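You operate a simulated robot arm through the tools that you are given. There is no shell and no other tool. Be economical: measure what you need, move in short steps, check, and stop when the job is done.

The job below is to be done with a simulated robot arm. You get a single attempt, and the scene is never put back.

Task
Aim the upper lamp at the large riser, the lower at the small one; thermostat to 10, both on.
Fine: aim before you switch on, so that nothing scorches.

It is judged by the outcome, as a careful person would: the job done as asked, and still so three seconds after it is handed in. It fails if anything else is knocked over, pushed out of place, dropped, spilled or broken.

Robot
A 6-joint arm with a two-finger parallel gripper, fixed in place. Base frame: the origin is at the foot of the arm, x ahead of it, y to its left, z up. Readings come in cm, degrees, newtons and seconds.
With the tool pointing down near the work surface it reaches from about 16 to 64 cm from the base axis. Its first joint turns from -166.0 to 166.0 degrees. Payload 3.91 kg.
Tool frame: the origin (TCP) lies between the finger pads and is the grasp point; the fingertips stand 3 cm ahead of it; z points along the fingers, y is the line along which they close. The gripper opens to 11 cm. The fingers are 2 cm wide and 1 cm thick; the gripper's body (4.8 by 11.2 cm) begins 5.5 cm behind the TCP.
Orientation is told as [roll, pitch, yaw] about the base's x, y, z axes, in that order, counted from this pose: with the fingers straight down and closing along the base's y, the tool's x points along the base's -x, its y along +y and its z along -z.

Tools
- The arm moves only by the tool apply_moves. Its argument "commands" is a list of rows, each an object (a shift or turn left out is 0, a gripper value left out holds the last) with "angular": the turn, a rotation vector about the tool's x, y, z in degrees, a list of three; "linear": the shift along the tool's x, y, z in m, a list of three; "gripper": the opening, from 0 (shut) to 1 (fully open). In form: [{"angular": [ax, ay, az], "linear": [tx, ty, tz], "gripper": gripper}, ...]. A call has 1 to 12 rows; each row shifts and turns the commanded pose from where the row before left it, along the tool's axes as they then stand. Each row takes 0.2 s and may step no farther than 5 cm and 8.6 degrees from the row before; otherwise, or with a gripper value out of range, the whole call is refused. Where a pose cannot be reached the arm comes as near as it can. A force on the tool above 50 N (or 10 N above the force at the start of the call, whichever is more), or a blocked arm, ends the call early, and 0.2 s more pass. Each finger travels about 4.5 cm/s and halts on what it meets, pressing with about 27 N; the grip force reading is that of the motor and also rises with nothing between the fingers. The clock runs only during rows and for 0.2 s after the last one: add rows that do not move to give the fingers time. It gives the time, the measured TCP pose, the force on the tool (base axes), the opening and the grip force at its end, in the units of the frame above (readings bear some noise), with the torque about the TCP (base axes, N m) and any sound that the robot's microphone picked up.
- Cameras (640 x 400 px; columns grow to the right, rows downward): "scene" is fixed at [40.57, -50.44, 130.89]; the picture's right is [0.99, 0.15, 0.00], its down [0.06, -0.40, -0.91] and it looks along [-0.14, 0.90, -0.40] (base axes); focal length 369 px, centre (320, 200). "wrist" rides on the gripper at [7.1, 2.2, -10.7] in the tool frame; the picture's right is [-0.29, 0.96, 0.00], its down [-0.76, -0.23, -0.61] and it looks along [-0.58, -0.18, 0.79] (tool axes); focal length 243 px, centre (320, 200). There is no depth. A picture from a camera that has moved, and an enlarged one, comes with that camera's place and axes in the base frame and with its lens. The place of the scene camera against the robot may be out by one fixed shift of up to 1.2 cm in any direction.
- camera(camera): a new picture of that camera. It takes no simulated time.
- raise_lower(by): slides the trunk up (or, below 0, down) by that many cm; the arm rides with it, the base frame stays. It gives what a move gives, with no picture.
- inspect(camera, box): a new picture of the part [left, top, right, bottom] of that camera's present view, enlarged. It takes no simulated time.
- close_job(): hands the job in; it is judged then, once.

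Work in short steps. Places have to be worked out from the pictures, the camera data and where the tool is seen: move nearer, look again, correct. Check each grasp and each placing, and mend what went wrong. You have 120 turns and 68 pictures in all, those below and enlarged ones among them. Open the gripper and draw the arm clear of the work before you hand the job in, unless the task says otherwise; then end with one line.

The tools are called as name(argument=value, ...) on one line, values as JSON. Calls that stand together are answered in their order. apply_moves: Moves the arm, as the interface text tells. Its arguments: {"type":"object","properties":{"commands":{"type":"array"}},"required":["commands"]} The other tools are called the same way: raise_lower (by) slides the trunk up or down; camera (camera) takes a picture; inspect (camera, box) takes an enlarged picture of a part of a camera's view; close_job () hands the job in.

At the start:

```text
time_s: 0.0
tcp_pos: [23.48, 32.2, 115.59]
orientation: [0.1, -0.1, -0.1]
wrist_force: [-0.3, -0.2, 0.7]
wrist_torque: [0.01, 0.02, -0.01]
finger_gap: 11.0
grasp_force: 0.0
trunk travel left (down, up): [-50.0, 9.0]
```

scene: 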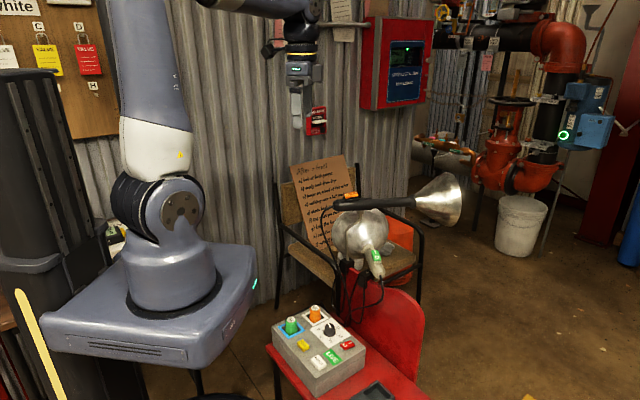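
wrist: 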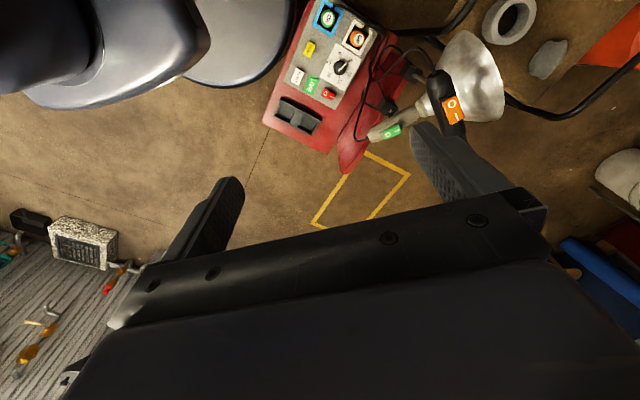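

The scene shows lamps, a control box, a chair with a notice, and piping. I take enlarged pictures to read the labels and the notice.

inspect(camera="scene", box=[260, 150, 480, 290])

inspect(camera="scene", box=[255, 280, 415, 400])

inspect(camera="scene", box=[400, 0, 640, 260])

inspect(camera="wrist", box=[260, 0, 520, 180])

```text
2.86 times, centred on (370, 220) of scene
camera zoom: at [40.57, -50.44, 130.89], right [0.99, 0.15, 0.0], down [0.06, -0.4, -0.91], along [-0.14, 0.9, -0.4], focal length 1055 px, centre (177, 143)
```

zoom: 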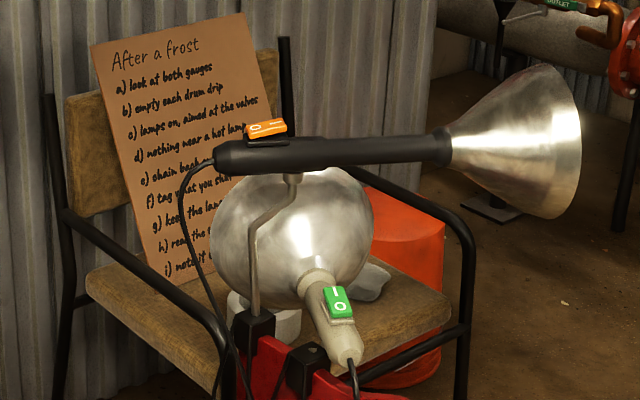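

```text
3.33 times, centred on (335, 340) of scene
camera zoom: at [40.57, -50.44, 130.89], right [0.99, 0.15, 0.0], down [0.06, -0.4, -0.91], along [-0.14, 0.9, -0.4], focal length 1231 px, centre (270, -267)
```

zoom: 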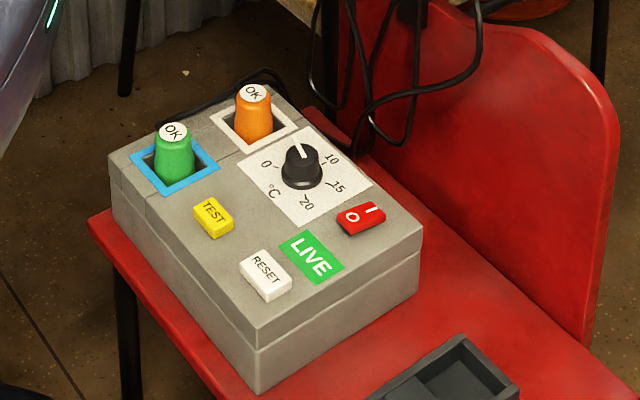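

```text
1.54 times, centred on (520, 130) of scene
camera zoom: at [40.57, -50.44, 130.89], right [0.99, 0.15, 0.0], down [0.06, -0.4, -0.91], along [-0.14, 0.9, -0.4], focal length 568 px, centre (12, 308)
```

zoom: 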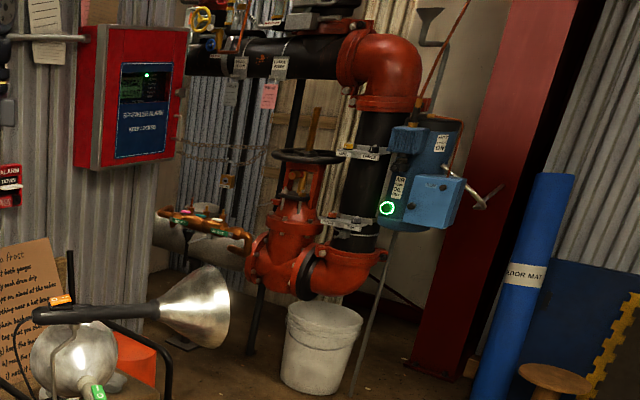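

```text
2.22 times, centred on (390, 90) of wrist
camera zoom: at [16.41, 34.16, 126.39], right [0.29, 0.96, 0.0], down [0.76, -0.23, 0.61], along [0.58, -0.18, -0.79], focal length 539 px, centre (164, 444)
```

zoom: 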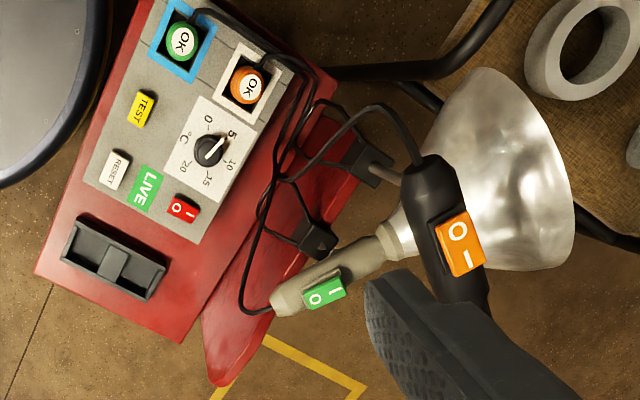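

The notice and the tags on the pipes matter, so I enlarge those next.

inspect(camera="scene", box=[285, 155, 365, 255])

inspect(camera="scene", box=[410, 0, 510, 170])

inspect(camera="scene", box=[410, 120, 490, 180])

```text
4.00 times, centred on (325, 205) of scene
camera zoom: at [40.57, -50.44, 130.89], right [0.99, 0.15, 0.0], down [0.06, -0.4, -0.91], along [-0.14, 0.9, -0.4], focal length 1478 px, centre (300, 180)
```

zoom: 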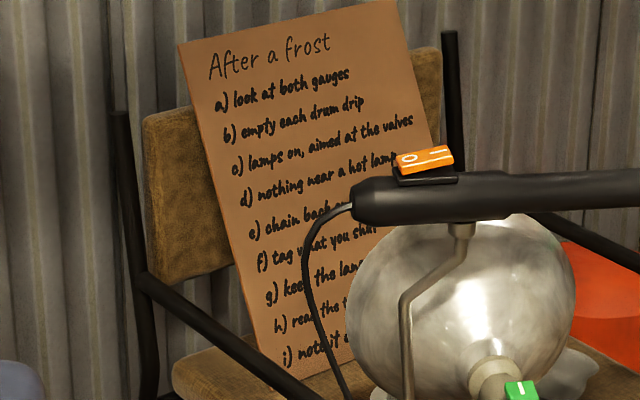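

```text
2.35 times, centred on (460, 85) of scene
camera zoom: at [40.57, -50.44, 130.89], right [0.99, 0.15, 0.0], down [0.06, -0.4, -0.91], along [-0.14, 0.9, -0.4], focal length 869 px, centre (-9, 471)
```

zoom: 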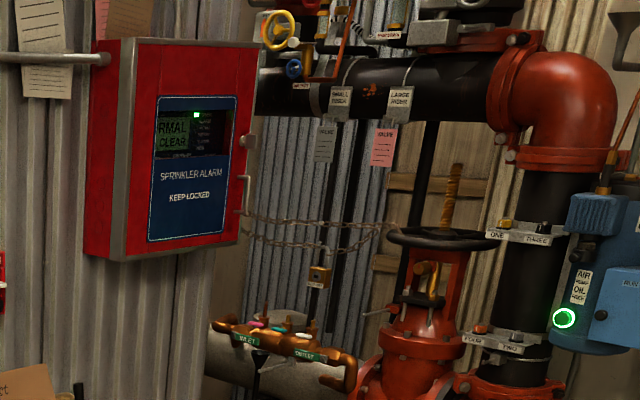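

```text
6.67 times, centred on (450, 150) of scene
camera zoom: at [40.57, -50.44, 130.89], right [0.99, 0.15, 0.0], down [0.06, -0.4, -0.91], along [-0.14, 0.9, -0.4], focal length 2463 px, centre (-547, 533)
```

zoom: 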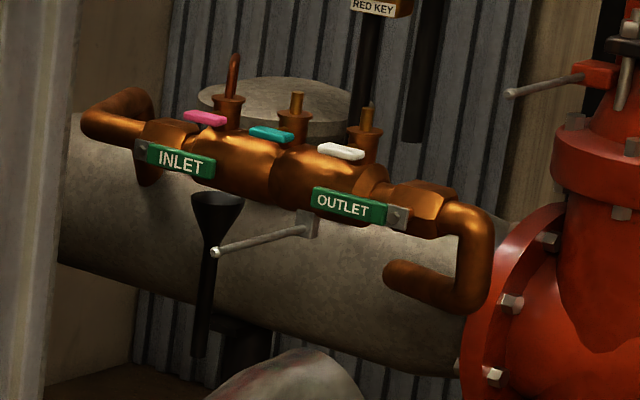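

Two tags read "SMALL RISER" and "LARGE RISER", with slips below. I zoom in on them and on the gear above.

inspect(camera="scene", box=[450, 20, 500, 75])

inspect(camera="scene", box=[420, 0, 550, 60])

inspect(camera="scene", box=[540, 70, 640, 150])

```text
7.27 times, centred on (475, 48) of scene
camera zoom: at [40.57, -50.44, 130.89], right [0.99, 0.15, 0.0], down [0.06, -0.4, -0.91], along [-0.14, 0.9, -0.4], focal length 2686 px, centre (-807, 1309)
```

zoom: 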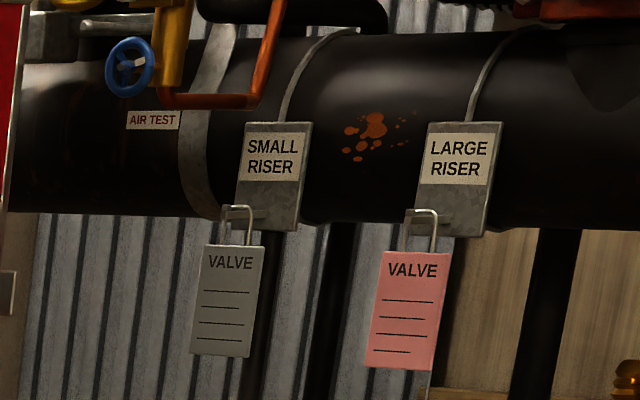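

```text
4.92 times, centred on (485, 30) of scene
camera zoom: at [40.57, -50.44, 130.89], right [0.99, 0.15, 0.0], down [0.06, -0.4, -0.91], along [-0.14, 0.9, -0.4], focal length 1818 px, centre (-492, 1037)
```

zoom: 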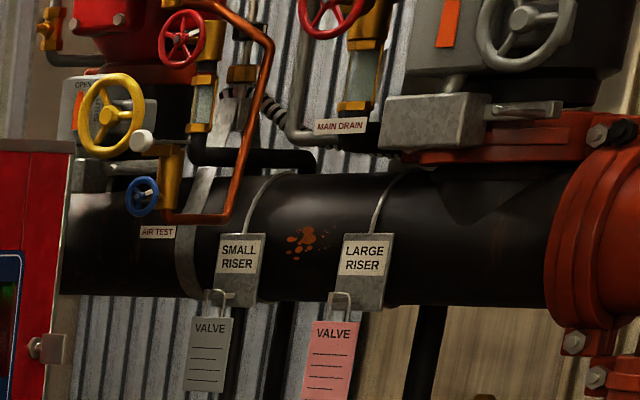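

```text
5.00 times, centred on (590, 110) of scene
camera zoom: at [40.57, -50.44, 130.89], right [0.99, 0.15, 0.0], down [0.06, -0.4, -0.91], along [-0.14, 0.9, -0.4], focal length 1847 px, centre (-1030, 650)
```

zoom: 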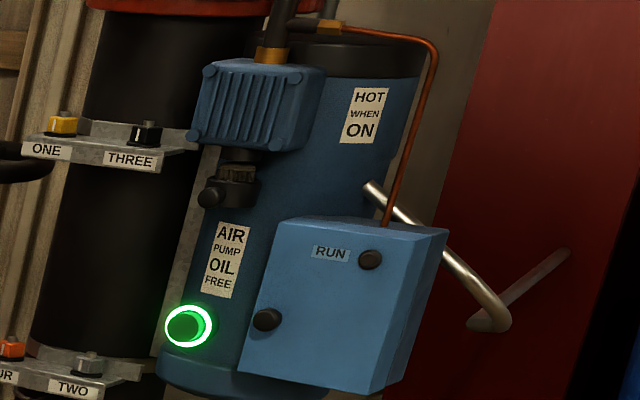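

Positions by triangulation (cm):
- Thermostat knob: about (30, 36, 48)
- Upper lamp switch: about (34, 51, 87)
- Lower lamp switch: about (43, 44, 71)

Next I turn the wrist camera up towards the pipes to find out which riser is which.

apply_moves(commands=[{"angular": [0, 0, -8.5]}, {"angular": [0, 0, -8.5]}, {"angular": [0, 0, -8.5]}, {"angular": [0, 0, -8.5]}, {"angular": [0, 0, -8.5]}, {"angular": [0, 0, -8.5]}, {"angular": [0, -8.5, 0]}, {"angular": [0, -8.5, 0]}, {"angular": [0, -8.5, 0]}, {"angular": [0, -8.5, 0]}, {"angular": [0, -8.5, 0]}, {"angular": [0, -8.5, 0]}])

camera(camera="wrist")

camera(camera="scene")

```text
time_s: 2.6
tcp_pos: [23.43, 32.16, 115.75]
orientation: [0.2, -51.0, 50.9]
wrist_force: [-0.6, -0.3, -0.3]
wrist_torque: [0.0, -0.02, 0.02]
finger_gap: 10.99
grasp_force: 0.1
trunk travel left (down, up): [-50.0, 9.0]
```

```text
55 pictures are left
camera wrist: at [13.8, 23.43, 116.93], right [-0.63, 0.74, 0.23], down [0.18, -0.14, 0.97], along [0.75, 0.65, -0.05], focal length 243 px, centre (320, 200)
```

wrist: 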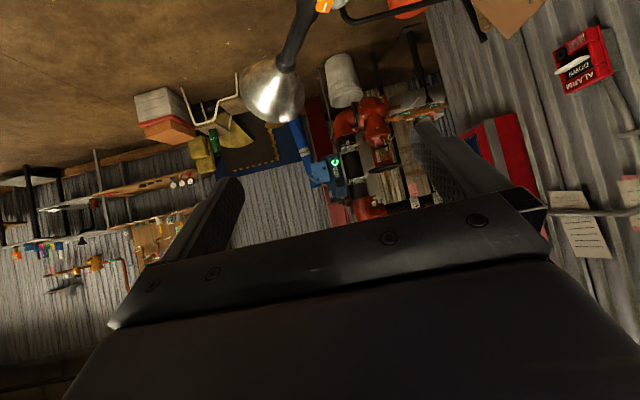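

```text
54 pictures are left
```

scene: 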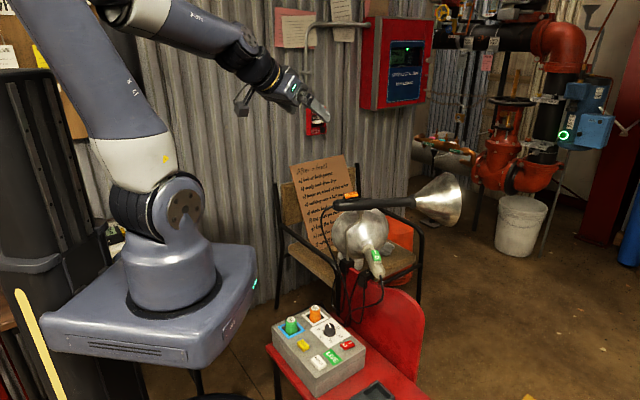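

The wrist picture is upside down and the gripper hides whatever is above. I pitch further so that the pipework above comes into the clear half.

apply_moves(commands=[{"angular": [0, -8.5, 0]}, {"angular": [0, -8.5, 0]}, {"angular": [0, -8.5, 0]}])

inspect(camera="wrist", box=[240, 20, 480, 200])

```text
time_s: 3.4
tcp_pos: [23.42, 32.02, 115.83]
orientation: [0.5, -76.4, 50.5]
wrist_force: [0.1, -0.6, -0.8]
wrist_torque: [0.04, -0.03, -0.02]
finger_gap: 10.99
grasp_force: 0.2
trunk travel left (down, up): [-50.0, 9.0]
```

```text
2.22 times, centred on (360, 110) of wrist
camera zoom: at [14.16, 23.91, 111.29], right [-0.7, 0.65, 0.28], down [-0.08, -0.47, 0.88], along [0.71, 0.59, 0.38], focal length 539 px, centre (231, 400)
```

zoom: 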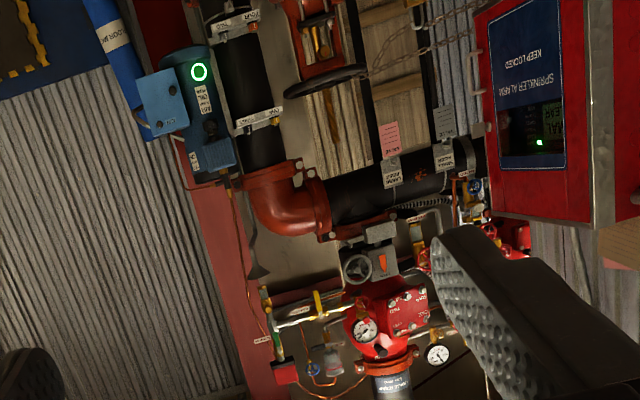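

Above the header pipe are two valve assemblies, and the smaller one is hidden by a finger. I turn left and up a bit to see both.

apply_moves(commands=[{"angular": [-8, 0, -1]}, {"angular": [-8, -6, -1]}, {"angular": [0, -8, 0]}])

inspect(camera="wrist", box=[220, 20, 460, 200])

```text
refused: row 2 steps farther than a row can; nothing moved
```

```text
2.22 times, centred on (340, 110) of wrist
camera zoom: at [14.16, 23.91, 111.29], right [-0.7, 0.65, 0.28], down [-0.08, -0.47, 0.88], along [0.71, 0.59, 0.38], focal length 539 px, centre (276, 400)
```

zoom: 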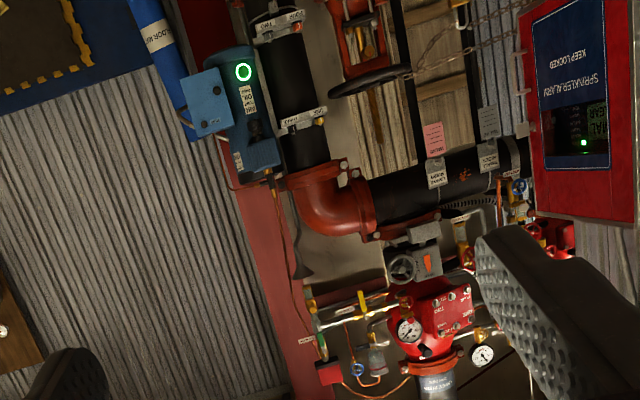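

One row exceeded the turn limit and the call was refused, so nothing moved. I resend it in smaller steps.

apply_moves(commands=[{"angular": [-8, 0, -1]}, {"angular": [-8, 0, -1]}, {"angular": [0, -8, 0]}])

inspect(camera="wrist", box=[220, 40, 420, 190])

```text
time_s: 4.2
tcp_pos: [17.37, 34.6, 113.93]
orientation: [18.2, -84.4, 48.7]
wrist_force: [0.8, -0.6, -0.6]
wrist_torque: [-0.02, 0.0, -0.01]
finger_gap: 10.97
grasp_force: 0.0
out of reach, approached as far as the arm can: row 2, 3
trunk travel left (down, up): [-50.0, 9.0]
```

```text
2.67 times, centred on (320, 115) of wrist
camera zoom: at [10.84, 24.96, 107.81], right [-0.86, 0.4, 0.32], down [0.02, -0.59, 0.81], along [0.51, 0.7, 0.5], focal length 647 px, centre (320, 427)
```

zoom: 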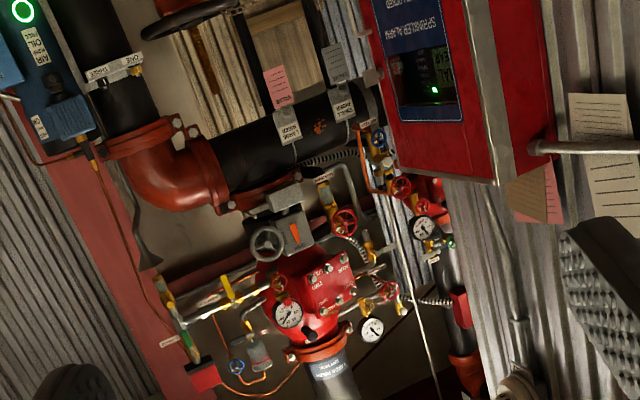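

Two risers stand on the header: a thick one with a big red valve, and a thin one behind the alarm box. I zoom in on the label and work out their positions.

inspect(camera="wrist", box=[280, 100, 400, 190])

inspect(camera="scene", box=[430, 0, 550, 30])

```text
4.44 times, centred on (340, 145) of wrist
camera zoom: at [10.84, 24.96, 107.81], right [-0.86, 0.4, 0.32], down [0.02, -0.59, 0.81], along [0.51, 0.7, 0.5], focal length 1078 px, centre (231, 444)
```

zoom: 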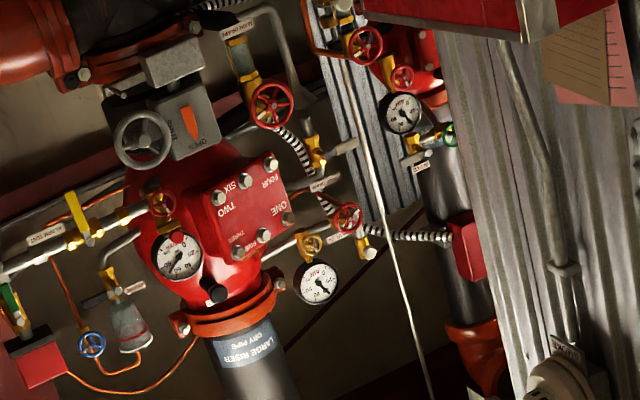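

```text
5.33 times, centred on (490, 15) of scene
camera zoom: at [40.57, -50.44, 130.89], right [0.99, 0.15, 0.0], down [0.06, -0.4, -0.91], along [-0.14, 0.9, -0.4], focal length 1970 px, centre (-587, 1187)
```

zoom: 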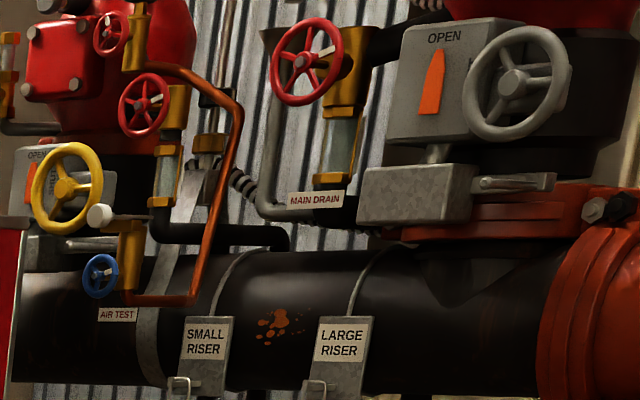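

The risers are confirmed. The large riser's valve is near (102, 170, 163) and the small riser's near (76, 202, 158). Now I study how the lamps are mounted, going back to a downward-looking pose.

inspect(camera="scene", box=[325, 175, 475, 305])

apply_moves(commands=[{"angular": [0, 8, 0]}, {"angular": [8, 0, 1]}, {"angular": [8, 0, 1]}, {"angular": [0, 8, 0]}, {"angular": [0, 8, 0]}, {"angular": [0, 8, 0]}, {"angular": [0, 8, 0]}])

camera(camera="wrist")

```text
3.08 times, centred on (400, 240) of scene
camera zoom: at [40.57, -50.44, 130.89], right [0.99, 0.15, 0.0], down [0.06, -0.4, -0.91], along [-0.14, 0.9, -0.4], focal length 1137 px, centre (74, 77)
```

zoom: 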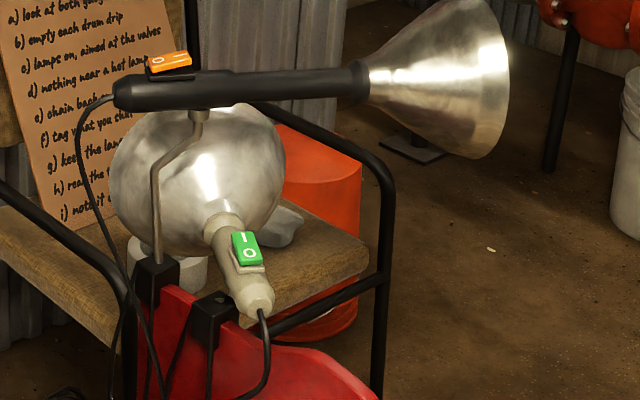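

```text
time_s: 5.8
tcp_pos: [17.44, 34.46, 114.04]
orientation: [0.0, -44.4, 51.1]
wrist_force: [-0.1, 0.3, -0.7]
wrist_torque: [-0.01, 0.0, 0.02]
finger_gap: 11.01
grasp_force: 0.0
trunk travel left (down, up): [-50.0, 9.0]
```

```text
47 pictures are left
camera wrist: at [7.88, 26.06, 116.64], right [-0.61, 0.76, 0.2], down [0.25, -0.05, 0.97], along [0.75, 0.64, -0.16], focal length 243 px, centre (320, 200)
```

wrist: 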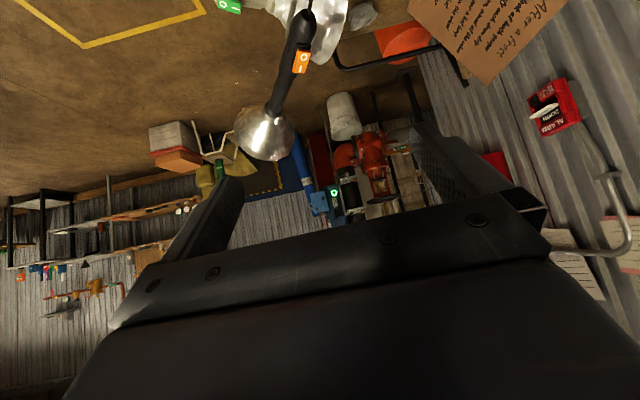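

I pitch back towards downward to look at the lamps themselves.

apply_moves(commands=[{"angular": [0, 8, 0]}, {"angular": [0, 8, 0]}, {"angular": [0, 8, 0]}])

camera(camera="wrist")

```text
time_s: 6.6
tcp_pos: [17.44, 34.6, 114.0]
orientation: [0.0, -20.3, 51.0]
wrist_force: [0.0, -0.7, -0.2]
wrist_torque: [0.01, -0.03, -0.02]
finger_gap: 10.99
grasp_force: 0.0
trunk travel left (down, up): [-50.0, 9.0]
```

```text
46 pictures are left
camera wrist: at [9.26, 27.72, 121.51], right [-0.57, 0.81, 0.1], down [0.49, 0.24, 0.83], along [0.65, 0.53, -0.54], focal length 243 px, centre (320, 200)
```

wrist: 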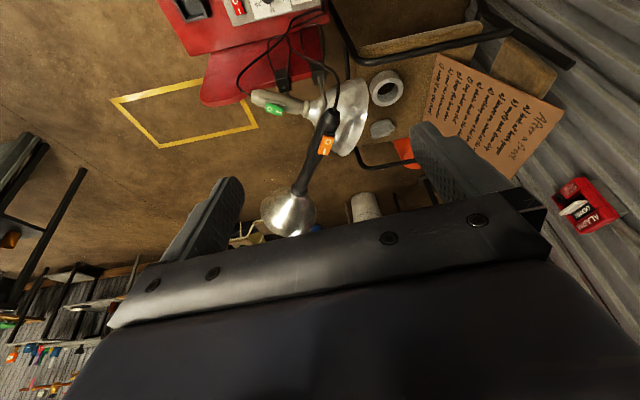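

inspect(camera="wrist", box=[230, 60, 430, 240])

inspect(camera="wrist", box=[400, 40, 580, 200])

```text
2.22 times, centred on (330, 150) of wrist
camera zoom: at [9.26, 27.72, 121.51], right [-0.57, 0.81, 0.1], down [0.49, 0.24, 0.83], along [0.65, 0.53, -0.54], focal length 539 px, centre (298, 311)
```

zoom: 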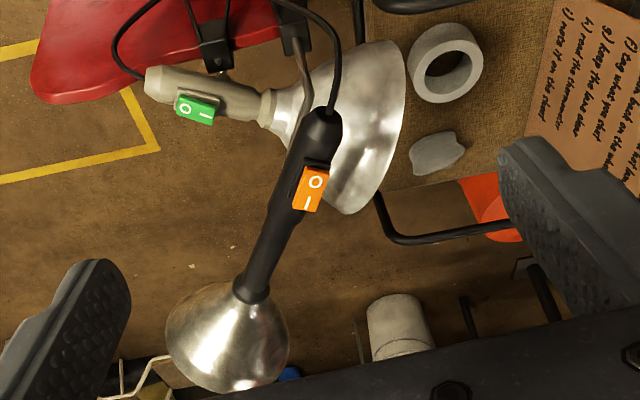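

```text
2.50 times, centred on (490, 120) of wrist
camera zoom: at [9.26, 27.72, 121.51], right [-0.57, 0.81, 0.1], down [0.49, 0.24, 0.83], along [0.65, 0.53, -0.54], focal length 606 px, centre (-105, 400)
```

zoom: 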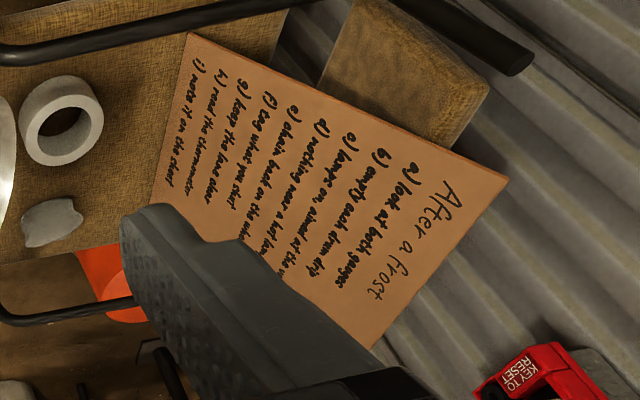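

Geometry worked out so far:
- **Upper lamp:** the handle axis runs from (29, 49, 85) to (54, 57, 84), yaw about 19°. It must go to about 61° with roughly 30° elevation.
- **Lower lamp:** the axis runs from (44, 40, 68) to (40, 52, 68), yaw about 108°. It must go to about 78° with roughly 29° elevation.

I point the tool down and square to the upper handle's rear end, staying above it.

apply_moves(commands=[{"angular": [0, 6.8, 0]}, {"angular": [0, 6.8, 0]}, {"angular": [0, 6.8, 0]}, {"angular": [0, 0, 8]}, {"angular": [0, 0, 8]}, {"angular": [0, 0, 8]}, {"angular": [0, 0, 8]}, {"linear": [-0.0432, 0.024, 0.01]}, {"linear": [-0.0432, 0.024, 0.02]}, {"linear": [-0.0432, 0.024, 0.02]}, {"linear": [-0.0432, 0.024, 0.02]}])

camera(camera="wrist")

inspect(camera="scene", box=[280, 130, 480, 305])

```text
refused: row 8 steps farther than a row can; nothing moved
```

```text
43 pictures are left
camera wrist: at [9.26, 27.72, 121.51], right [-0.57, 0.81, 0.1], down [0.49, 0.24, 0.83], along [0.65, 0.53, -0.54], focal length 243 px, centre (320, 200)
```

wrist: 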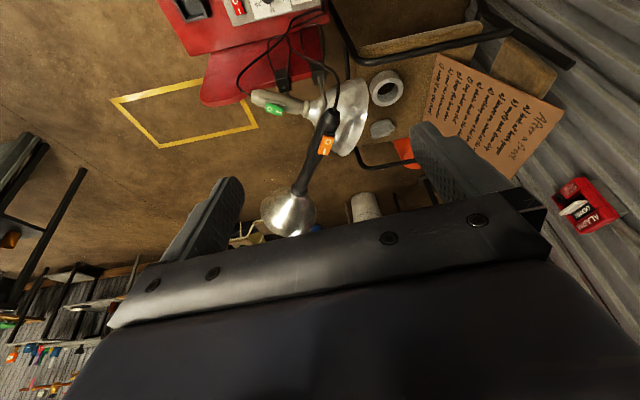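

```text
2.29 times, centred on (380, 218) of scene
camera zoom: at [40.57, -50.44, 130.89], right [0.99, 0.15, 0.0], down [0.06, -0.4, -0.91], along [-0.14, 0.9, -0.4], focal length 844 px, centre (183, 160)
```

zoom: 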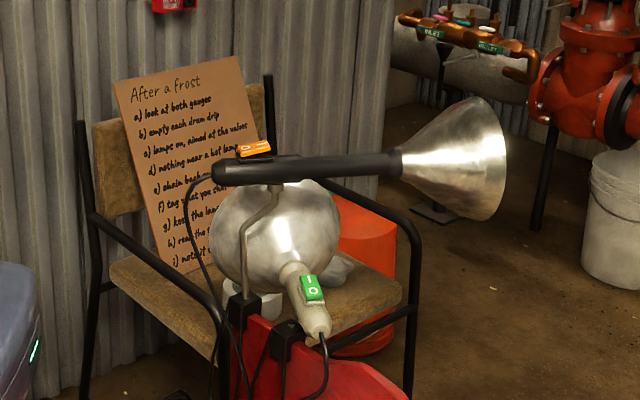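

A step was too long and the call was refused. I resend it with shorter steps and take pictures only after the move has succeeded.

apply_moves(commands=[{"angular": [0, 6.8, 0]}, {"angular": [0, 6.8, 0]}, {"angular": [0, 6.8, 0]}, {"angular": [0, 0, 8]}, {"angular": [0, 0, 8]}, {"angular": [0, 0, 8]}, {"angular": [0, 0, 8]}, {"linear": [-0.0345, 0.0192, 0.025]}, {"linear": [-0.0345, 0.0192, 0.025]}, {"linear": [-0.0345, 0.0192, 0.025]}, {"linear": [-0.0345, 0.0192, 0.025]}, {"linear": [-0.0345, 0.0192, 0.025]}])

```text
time_s: 9.2
tcp_pos: [31.01, 49.17, 101.08]
orientation: [0.0, -0.1, 19.0]
wrist_force: [-0.3, 0.5, 0.1]
wrist_torque: [0.0, 0.03, -0.01]
finger_gap: 10.98
grasp_force: 0.1
trunk travel left (down, up): [-50.0, 9.0]
```

The move arrived as planned; I look now.

camera(camera="wrist")

inspect(camera="scene", box=[280, 130, 480, 305])

```text
41 pictures are left
camera wrist: at [23.6, 48.82, 111.86], right [-0.04, 1.0, 0.0], down [0.79, 0.03, 0.61], along [0.61, 0.02, -0.79], focal length 243 px, centre (320, 200)
```

wrist: 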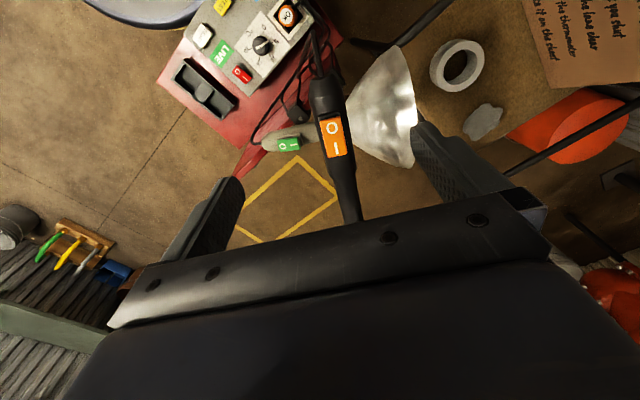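

```text
2.29 times, centred on (380, 218) of scene
camera zoom: at [40.57, -50.44, 130.89], right [0.99, 0.15, 0.0], down [0.06, -0.4, -0.91], along [-0.14, 0.9, -0.4], focal length 844 px, centre (183, 160)
```

zoom: 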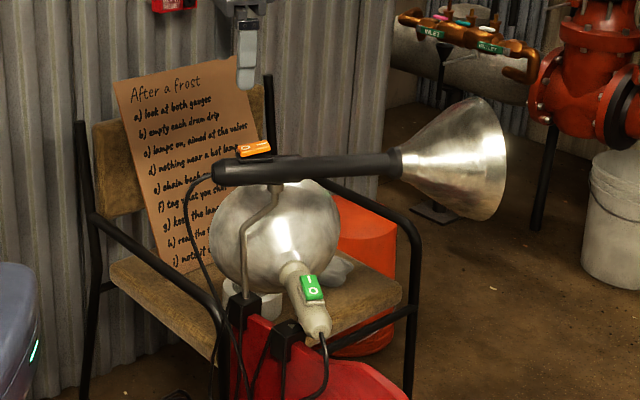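

The rear end of the upper handle is about 2 cm behind the TCP's x and well centred between the fingers. I lower around it with the gripper still open, then narrow to a loose cage.

apply_moves(commands=[{"linear": [0.005, 0, 0.039]}, {"linear": [0, 0, 0.039]}, {"linear": [0, 0, 0.039]}, {"linear": [0, 0, 0.037]}, {"gripper": 0.5}, {"gripper": 0.5}, {"gripper": 0.5}, {"gripper": 0.5}])

inspect(camera="scene", box=[310, 150, 410, 240])

inspect(camera="wrist", box=[220, 0, 460, 200])

```text
time_s: 11.0
tcp_pos: [29.98, 49.11, 86.25]
orientation: [0.1, -0.1, 19.0]
wrist_force: [0.2, 0.0, 0.5]
wrist_torque: [0.01, 0.02, 0.03]
finger_gap: 5.5
grasp_force: 0.0
trunk travel left (down, up): [-50.0, 9.0]
```

```text
4.44 times, centred on (360, 195) of scene
camera zoom: at [40.57, -50.44, 130.89], right [0.99, 0.15, 0.0], down [0.06, -0.4, -0.91], along [-0.14, 0.9, -0.4], focal length 1642 px, centre (142, 222)
```

zoom: 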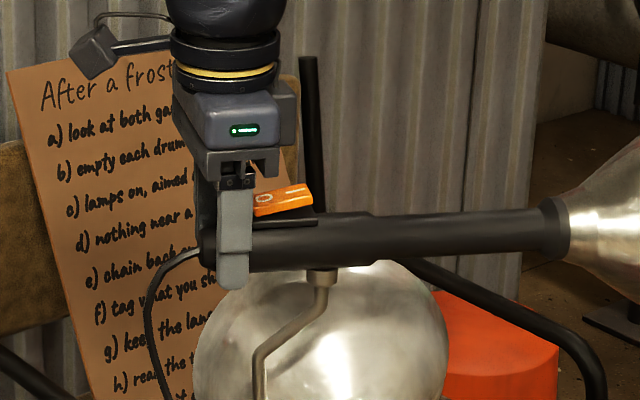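

```text
2.00 times, centred on (340, 100) of wrist
camera zoom: at [22.65, 48.93, 96.87], right [-0.04, 1.0, 0.0], down [0.79, 0.03, 0.61], along [0.61, 0.02, -0.79], focal length 485 px, centre (280, 400)
```

zoom: 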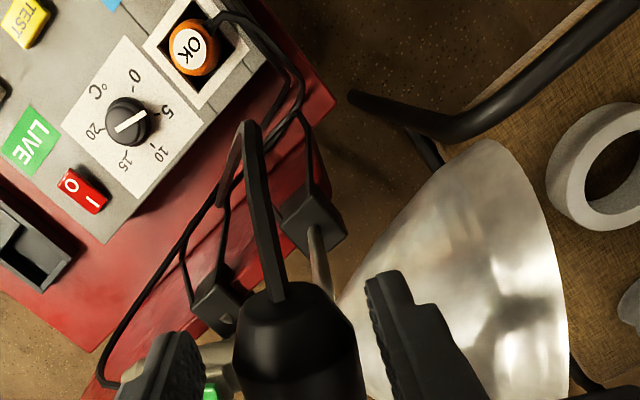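

The rear of the handle is caged and nearly centred. I close onto it gently and watch the force and opening.

apply_moves(commands=[{"gripper": 0.34}, {"gripper": 0.3}, {"gripper": 0.26}, {"gripper": 0.22}, {"gripper": 0.22}])

```text
time_s: 12.2
tcp_pos: [30.0, 49.43, 86.16]
orientation: [-0.1, -0.1, 19.2]
wrist_force: [-1.2, 0.7, -0.9]
wrist_torque: [-0.06, 0.17, -0.17]
finger_gap: 3.7
grasp_force: 44.7
trunk travel left (down, up): [-50.0, 9.0]
```

I have a firm hold at 3.7 cm and almost no load. I try a small yaw of 8° about the assumed pivot at (37, 51.5), watching force and torque.

apply_moves(commands=[{"linear": [0, -0.0052, 0], "angular": [0, 0, -4]}, {"linear": [0, -0.0052, 0], "angular": [0, 0, -4]}])

inspect(camera="scene", box=[280, 130, 480, 305])

```text
time_s: 12.8
tcp_pos: [30.44, 48.37, 86.11]
orientation: [0.2, -0.2, 27.1]
wrist_force: [-8.7, 15.1, 3.5]
wrist_torque: [-0.08, 0.92, 1.16]
finger_gap: 3.75
grasp_force: 44.8
trunk travel left (down, up): [-50.0, 9.0]
```

```text
2.29 times, centred on (380, 218) of scene
camera zoom: at [40.57, -50.44, 130.89], right [0.99, 0.15, 0.0], down [0.06, -0.4, -0.91], along [-0.14, 0.9, -0.4], focal length 844 px, centre (183, 160)
```

zoom: 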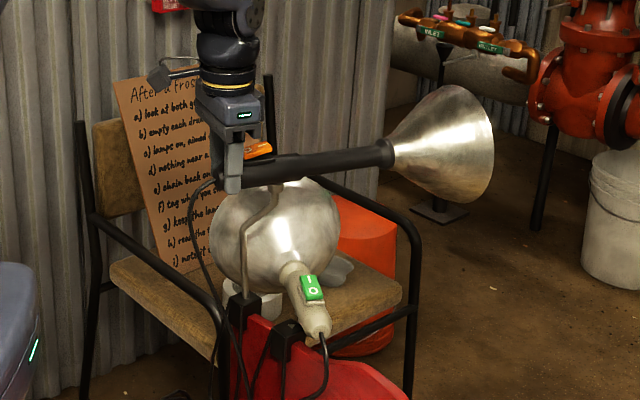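

The lamp turned in yaw about the stem top, with forces around 17 N and the stand steady. I continue the yaw in parts.

apply_moves(commands=[{"linear": [0, -0.0052, 0], "angular": [0, 0, -4]}, {"linear": [0, -0.0052, 0], "angular": [0, 0, -4]}, {"linear": [0, -0.0052, 0], "angular": [0, 0, -4]}, {"linear": [0, -0.0052, 0], "angular": [0, 0, -4]}])

```text
time_s: 13.8
tcp_pos: [31.65, 46.47, 86.21]
orientation: [0.0, -0.3, 43.2]
wrist_force: [-5.5, 22.0, 10.0]
wrist_torque: [0.47, 0.26, 1.23]
finger_gap: 3.81
grasp_force: 45.2
trunk travel left (down, up): [-50.0, 9.0]
```

Still smooth at 43°. Four more rows bring it to about 60°.

apply_moves(commands=[{"linear": [0, -0.0052, 0], "angular": [0, 0, -4]}, {"linear": [0, -0.0052, 0], "angular": [0, 0, -4]}, {"linear": [0, -0.0052, 0], "angular": [0, 0, -4]}, {"linear": [0, -0.0052, 0], "angular": [0, 0, -4]}])

inspect(camera="scene", box=[280, 130, 480, 305])

camera(camera="wrist")

```text
time_s: 14.8
tcp_pos: [33.23, 45.43, 86.2]
orientation: [-0.1, -0.4, 59.2]
wrist_force: [3.2, 30.6, 13.0]
wrist_torque: [0.18, 0.17, 0.76]
finger_gap: 3.79
grasp_force: 44.9
trunk travel left (down, up): [-50.0, 9.0]
```

```text
2.29 times, centred on (380, 218) of scene
camera zoom: at [40.57, -50.44, 130.89], right [0.99, 0.15, 0.0], down [0.06, -0.4, -0.91], along [-0.14, 0.9, -0.4], focal length 844 px, centre (183, 160)
```

zoom: 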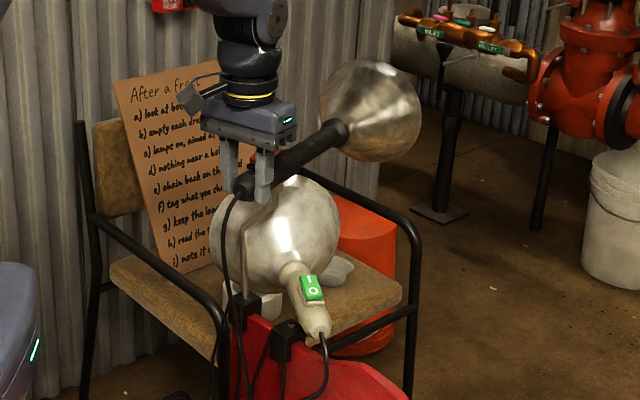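

```text
35 pictures are left
camera wrist: at [27.78, 40.13, 96.81], right [-0.67, 0.74, 0.0], down [0.58, 0.53, 0.61], along [0.45, 0.41, -0.79], focal length 243 px, centre (320, 200)
```

wrist: 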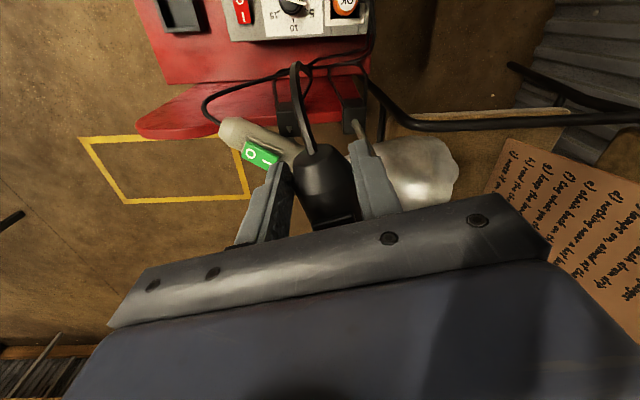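

The yaw is at 59° and I'm pulling about 30 N along the handle, so I ease forward 4 mm and turn the last 2°.

apply_moves(commands=[{"linear": [-0.004, -0.0026, 0], "angular": [0, 0, -2]}, {}])

```text
time_s: 15.4
tcp_pos: [33.44, 45.21, 86.29]
orientation: [0.0, -0.1, 61.2]
wrist_force: [-6.2, 17.0, 12.5]
wrist_torque: [1.09, -0.05, 0.93]
finger_gap: 3.79
grasp_force: 44.6
trunk travel left (down, up): [-50.0, 9.0]
```

Force is relieved. Now I tilt the nose up about the pivot, first with a small 8° test.

apply_moves(commands=[{"linear": [0.0014, 0, 0.0052], "angular": [0, -4, 0]}, {"linear": [0.0014, 0, 0.0052], "angular": [0, -4, 0]}])

inspect(camera="scene", box=[280, 130, 480, 305])

```text
time_s: 16.0
tcp_pos: [33.5, 44.67, 85.09]
orientation: [-0.1, -8.0, 61.0]
wrist_force: [-2.5, -3.4, 14.1]
wrist_torque: [-0.66, 0.13, 0.19]
finger_gap: 3.9
grasp_force: 27.3
trunk travel left (down, up): [-50.0, 9.0]
```

```text
2.29 times, centred on (380, 218) of scene
camera zoom: at [40.57, -50.44, 130.89], right [0.99, 0.15, 0.0], down [0.06, -0.4, -0.91], along [-0.14, 0.9, -0.4], focal length 844 px, centre (183, 160)
```

zoom: 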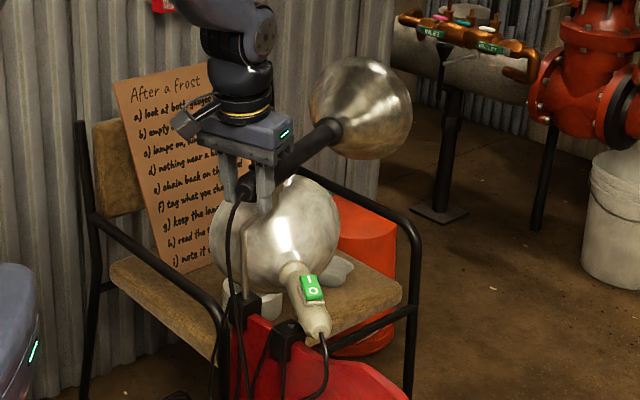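

The neck did not rise in the picture, so the pads slid along the handle. It is unclear whether the lamp tilts at all, so I release, go up, and look.

apply_moves(commands=[{"gripper": 0.6}, {"gripper": 0.6}, {"gripper": 0.6}, {"linear": [0, 0, -0.04], "angular": [0, 4, 0]}, {"linear": [0, 0, -0.04], "angular": [0, 4, 0]}, {"linear": [0.03, 0, -0.02]}])

inspect(camera="scene", box=[280, 130, 480, 305])

camera(camera="wrist")

```text
time_s: 17.4
tcp_pos: [31.52, 41.86, 95.29]
orientation: [0.1, -0.2, 61.0]
wrist_force: [0.7, 0.3, 0.1]
wrist_torque: [0.02, 0.02, -0.02]
finger_gap: 6.59
grasp_force: 0.2
trunk travel left (down, up): [-50.0, 9.0]
```

```text
2.29 times, centred on (380, 218) of scene
camera zoom: at [40.57, -50.44, 130.89], right [0.99, 0.15, 0.0], down [0.06, -0.4, -0.91], along [-0.14, 0.9, -0.4], focal length 844 px, centre (183, 160)
```

zoom: 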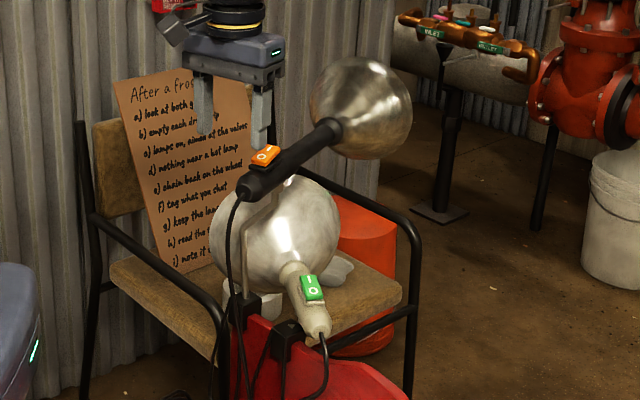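

```text
32 pictures are left
camera wrist: at [26.3, 36.54, 105.89], right [-0.7, 0.72, 0.0], down [0.57, 0.55, 0.61], along [0.44, 0.42, -0.79], focal length 243 px, centre (320, 200)
```

wrist: 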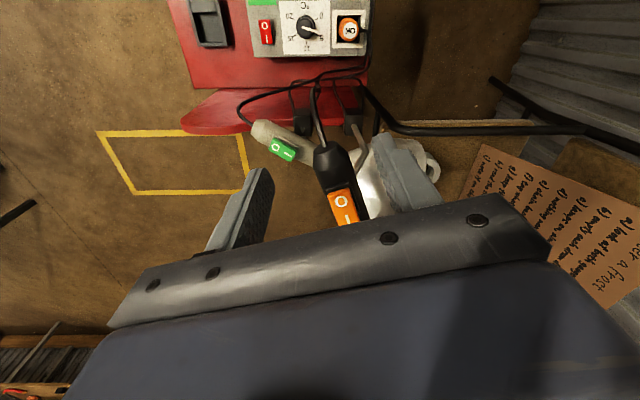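

The lamp stayed put at about 66–67° yaw, slightly beyond the target. To test tilt I press the closed fingertips down on the bare rear end of the handle, clear of the switch.

apply_moves(commands=[{"linear": [-0.031, -0.005, 0], "gripper": 0}, {"gripper": 0}, {"gripper": 0}, {"gripper": 0}, {"gripper": 0}, {"gripper": 0}, {"linear": [0, 0, 0.03], "gripper": 0}, {"linear": [0, 0, 0.015], "gripper": 0}, {"linear": [0, 0, 0.007], "gripper": 0}])

inspect(camera="scene", box=[310, 150, 410, 240])

```text
time_s: 19.4
tcp_pos: [33.53, 43.95, 89.82]
orientation: [0.0, 0.0, 61.0]
wrist_force: [0.6, 1.0, -0.4]
wrist_torque: [0.04, -0.03, 0.04]
finger_gap: 0.0
grasp_force: 27.7
trunk travel left (down, up): [-50.0, 9.0]
```

```text
4.44 times, centred on (360, 195) of scene
camera zoom: at [40.57, -50.44, 130.89], right [0.99, 0.15, 0.0], down [0.06, -0.4, -0.91], along [-0.14, 0.9, -0.4], focal length 1642 px, centre (142, 222)
```

zoom: 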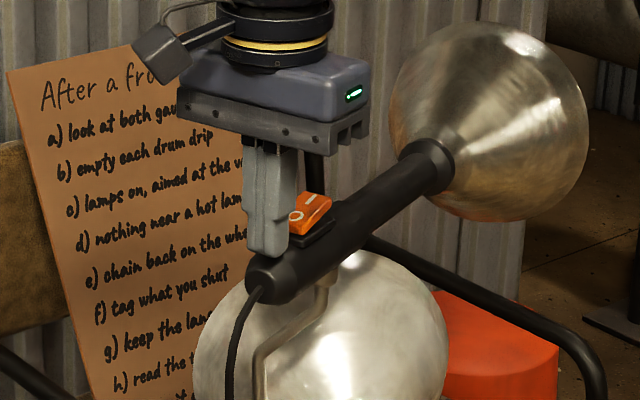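

The fingertips are just above the bare rear. I lower a few millimetres at a time.

apply_moves(commands=[{"linear": [0, 0, 0.003], "gripper": 0}, {"linear": [0, 0, 0.003], "gripper": 0}, {"linear": [0, 0, 0.003], "gripper": 0}])

```text
time_s: 20.2
tcp_pos: [33.56, 44.09, 89.21]
orientation: [0.0, -0.6, 61.1]
wrist_force: [-6.5, -4.0, 34.9]
wrist_torque: [-0.18, 0.29, 0.24]
finger_gap: 0.02
grasp_force: 26.9
trunk travel left (down, up): [-50.0, 9.0]
```

It reads 35 N with almost no give. I add 1.5 mm to see whether it yields.

apply_moves(commands=[{"linear": [0, 0, 0.0015], "gripper": 0}, {"gripper": 0}])

inspect(camera="scene", box=[280, 130, 480, 305])

```text
time_s: 20.6
tcp_pos: [33.61, 44.26, 89.45]
orientation: [-0.1, -0.5, 61.0]
wrist_force: [-7.7, -10.6, 22.7]
wrist_torque: [-0.38, 0.34, 0.09]
finger_gap: 0.01
grasp_force: 27.4
trunk travel left (down, up): [-50.0, 9.0]
stopped in row 2: the force on the tool passed its limit at 51 N (the readings are from after the stop); the commanded pose is now the measured one
```

```text
2.29 times, centred on (380, 218) of scene
camera zoom: at [40.57, -50.44, 130.89], right [0.99, 0.15, 0.0], down [0.06, -0.4, -0.91], along [-0.14, 0.9, -0.4], focal length 844 px, centre (183, 160)
```

zoom: 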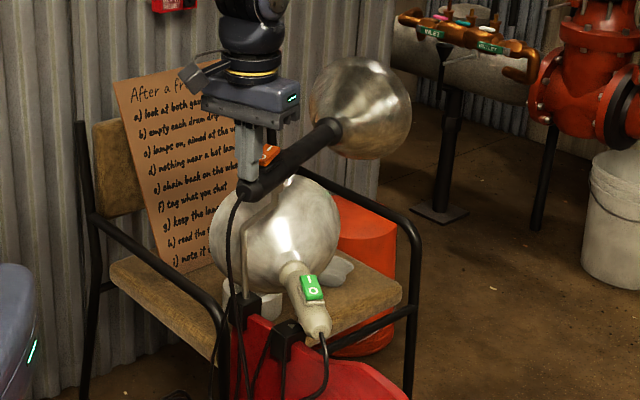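

Even at 51 N there was no tilt, so these lamps turn in yaw only, and bearing is what counts. The upper lamp measures about 66.5° and the target is about 61°. I rise, open, re-grip in line with the handle, and turn back 5.5°.

apply_moves(commands=[{"linear": [0, 0, -0.04], "gripper": 0.6}, {"angular": [0, 0, -5.5], "gripper": 0.6}, {"gripper": 0.6}, {"gripper": 0.6}, {"linear": [-0.015, -0.004, 0], "gripper": 0.6}, {"linear": [0, 0, 0.04]}, {"linear": [0, 0, 0.032]}, {"gripper": 0.3}, {"gripper": 0.25}, {"gripper": 0.25}])

```text
time_s: 22.9
tcp_pos: [34.37, 45.39, 85.91]
orientation: [-0.2, -0.3, 66.6]
wrist_force: [-6.1, -0.1, -3.3]
wrist_torque: [0.13, 0.06, 0.48]
finger_gap: 3.84
grasp_force: 42.5
trunk travel left (down, up): [-50.0, 9.0]
```

I have a good grip. I rotate back about 6° around the pivot.

apply_moves(commands=[{"linear": [0, 0.0036, 0], "angular": [0, 0, 3]}, {"linear": [0, 0.0036, 0], "angular": [0, 0, 3]}, {}])

inspect(camera="scene", box=[310, 150, 410, 240])

```text
time_s: 23.6
tcp_pos: [33.78, 45.78, 85.82]
orientation: [0.0, -0.3, 60.6]
wrist_force: [-18.6, -11.4, 0.4]
wrist_torque: [-0.59, 0.53, 0.88]
finger_gap: 3.8
grasp_force: 44.7
trunk travel left (down, up): [-50.0, 9.0]
```

```text
4.44 times, centred on (360, 195) of scene
camera zoom: at [40.57, -50.44, 130.89], right [0.99, 0.15, 0.0], down [0.06, -0.4, -0.91], along [-0.14, 0.9, -0.4], focal length 1642 px, centre (142, 222)
```

zoom: 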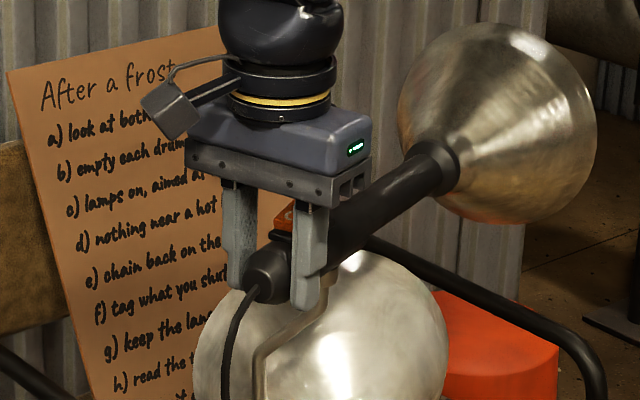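

The lamp now measures about 64°. I turn back about 4° more.

apply_moves(commands=[{"linear": [0, 0.0042, 0], "angular": [0, 0, 3.5]}, {}, {}])

inspect(camera="scene", box=[310, 150, 410, 240])

```text
time_s: 24.4
tcp_pos: [33.41, 45.91, 85.85]
orientation: [0.1, -0.3, 57.1]
wrist_force: [-24.4, -16.4, 2.1]
wrist_torque: [-0.22, 0.33, 0.82]
finger_gap: 3.81
grasp_force: 45.1
trunk travel left (down, up): [-50.0, 9.0]
```

```text
4.44 times, centred on (360, 195) of scene
camera zoom: at [40.57, -50.44, 130.89], right [0.99, 0.15, 0.0], down [0.06, -0.4, -0.91], along [-0.14, 0.9, -0.4], focal length 1642 px, centre (142, 222)
```

zoom: 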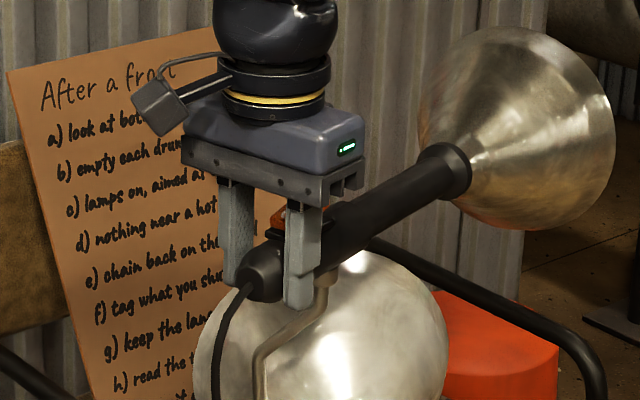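

The upper lamp now measures about 61°, as wanted. I release, rise clear, and turn towards the lower lamp for a closer look.

apply_moves(commands=[{"gripper": 0.7}, {"gripper": 0.7}, {"gripper": 0.7}, {"linear": [0, 0, -0.045]}, {"linear": [0, 0, -0.045]}, {"linear": [0, 0, -0.03], "angular": [0, 0, -8.4]}, {"angular": [0, 0, -8.4]}, {"angular": [0, 0, -8.4]}, {"angular": [0, 0, -8.4]}, {"angular": [0, 0, -8.4]}, {"angular": [0, 0, -8.4]}])

```text
time_s: 26.9
tcp_pos: [33.5, 46.03, 97.85]
orientation: [-0.4, -0.3, 107.7]
wrist_force: [-0.8, -0.1, -0.2]
wrist_torque: [0.02, 0.01, 0.02]
finger_gap: 7.7
grasp_force: 0.1
trunk travel left (down, up): [-50.0, 9.0]
```

Clear. I move above the rear of the lower lamp.

apply_moves(commands=[{"linear": [0.0345, -0.0258, 0.005]}, {"linear": [0.0345, -0.0258, 0.015]}, {"linear": [0.0345, -0.0258, 0.024]}])

camera(camera="wrist")

camera(camera="scene")

```text
time_s: 27.6
tcp_pos: [44.37, 38.27, 93.39]
orientation: [-0.5, -0.4, 107.5]
wrist_force: [0.3, 1.0, 0.5]
wrist_torque: [-0.01, -0.04, -0.02]
finger_gap: 7.7
grasp_force: 0.0
trunk travel left (down, up): [-50.0, 9.0]
```

```text
27 pictures are left
camera wrist: at [44.5, 30.72, 103.94], right [-1.0, -0.01, -0.01], down [-0.01, 0.79, 0.61], along [0.0, 0.61, -0.79], focal length 243 px, centre (320, 200)
```

wrist: 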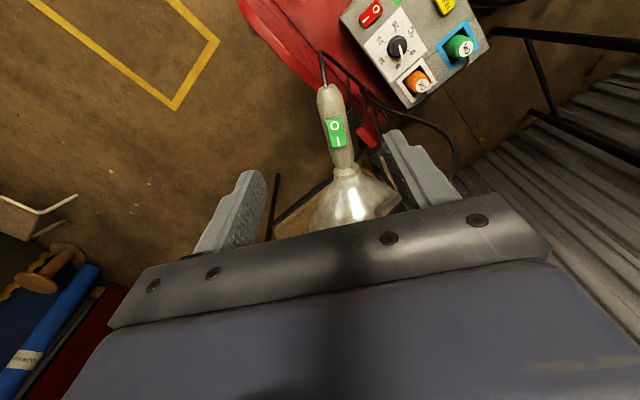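

```text
26 pictures are left
```

scene: 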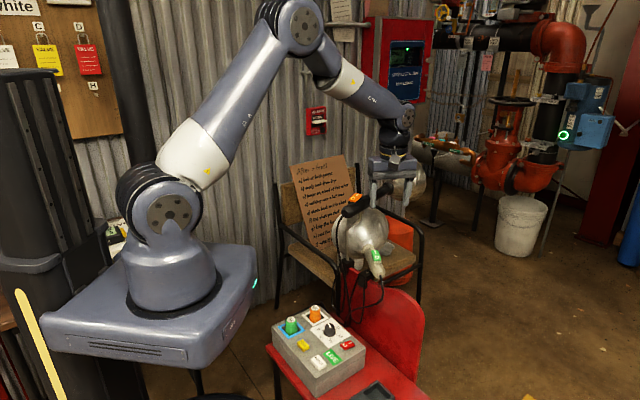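

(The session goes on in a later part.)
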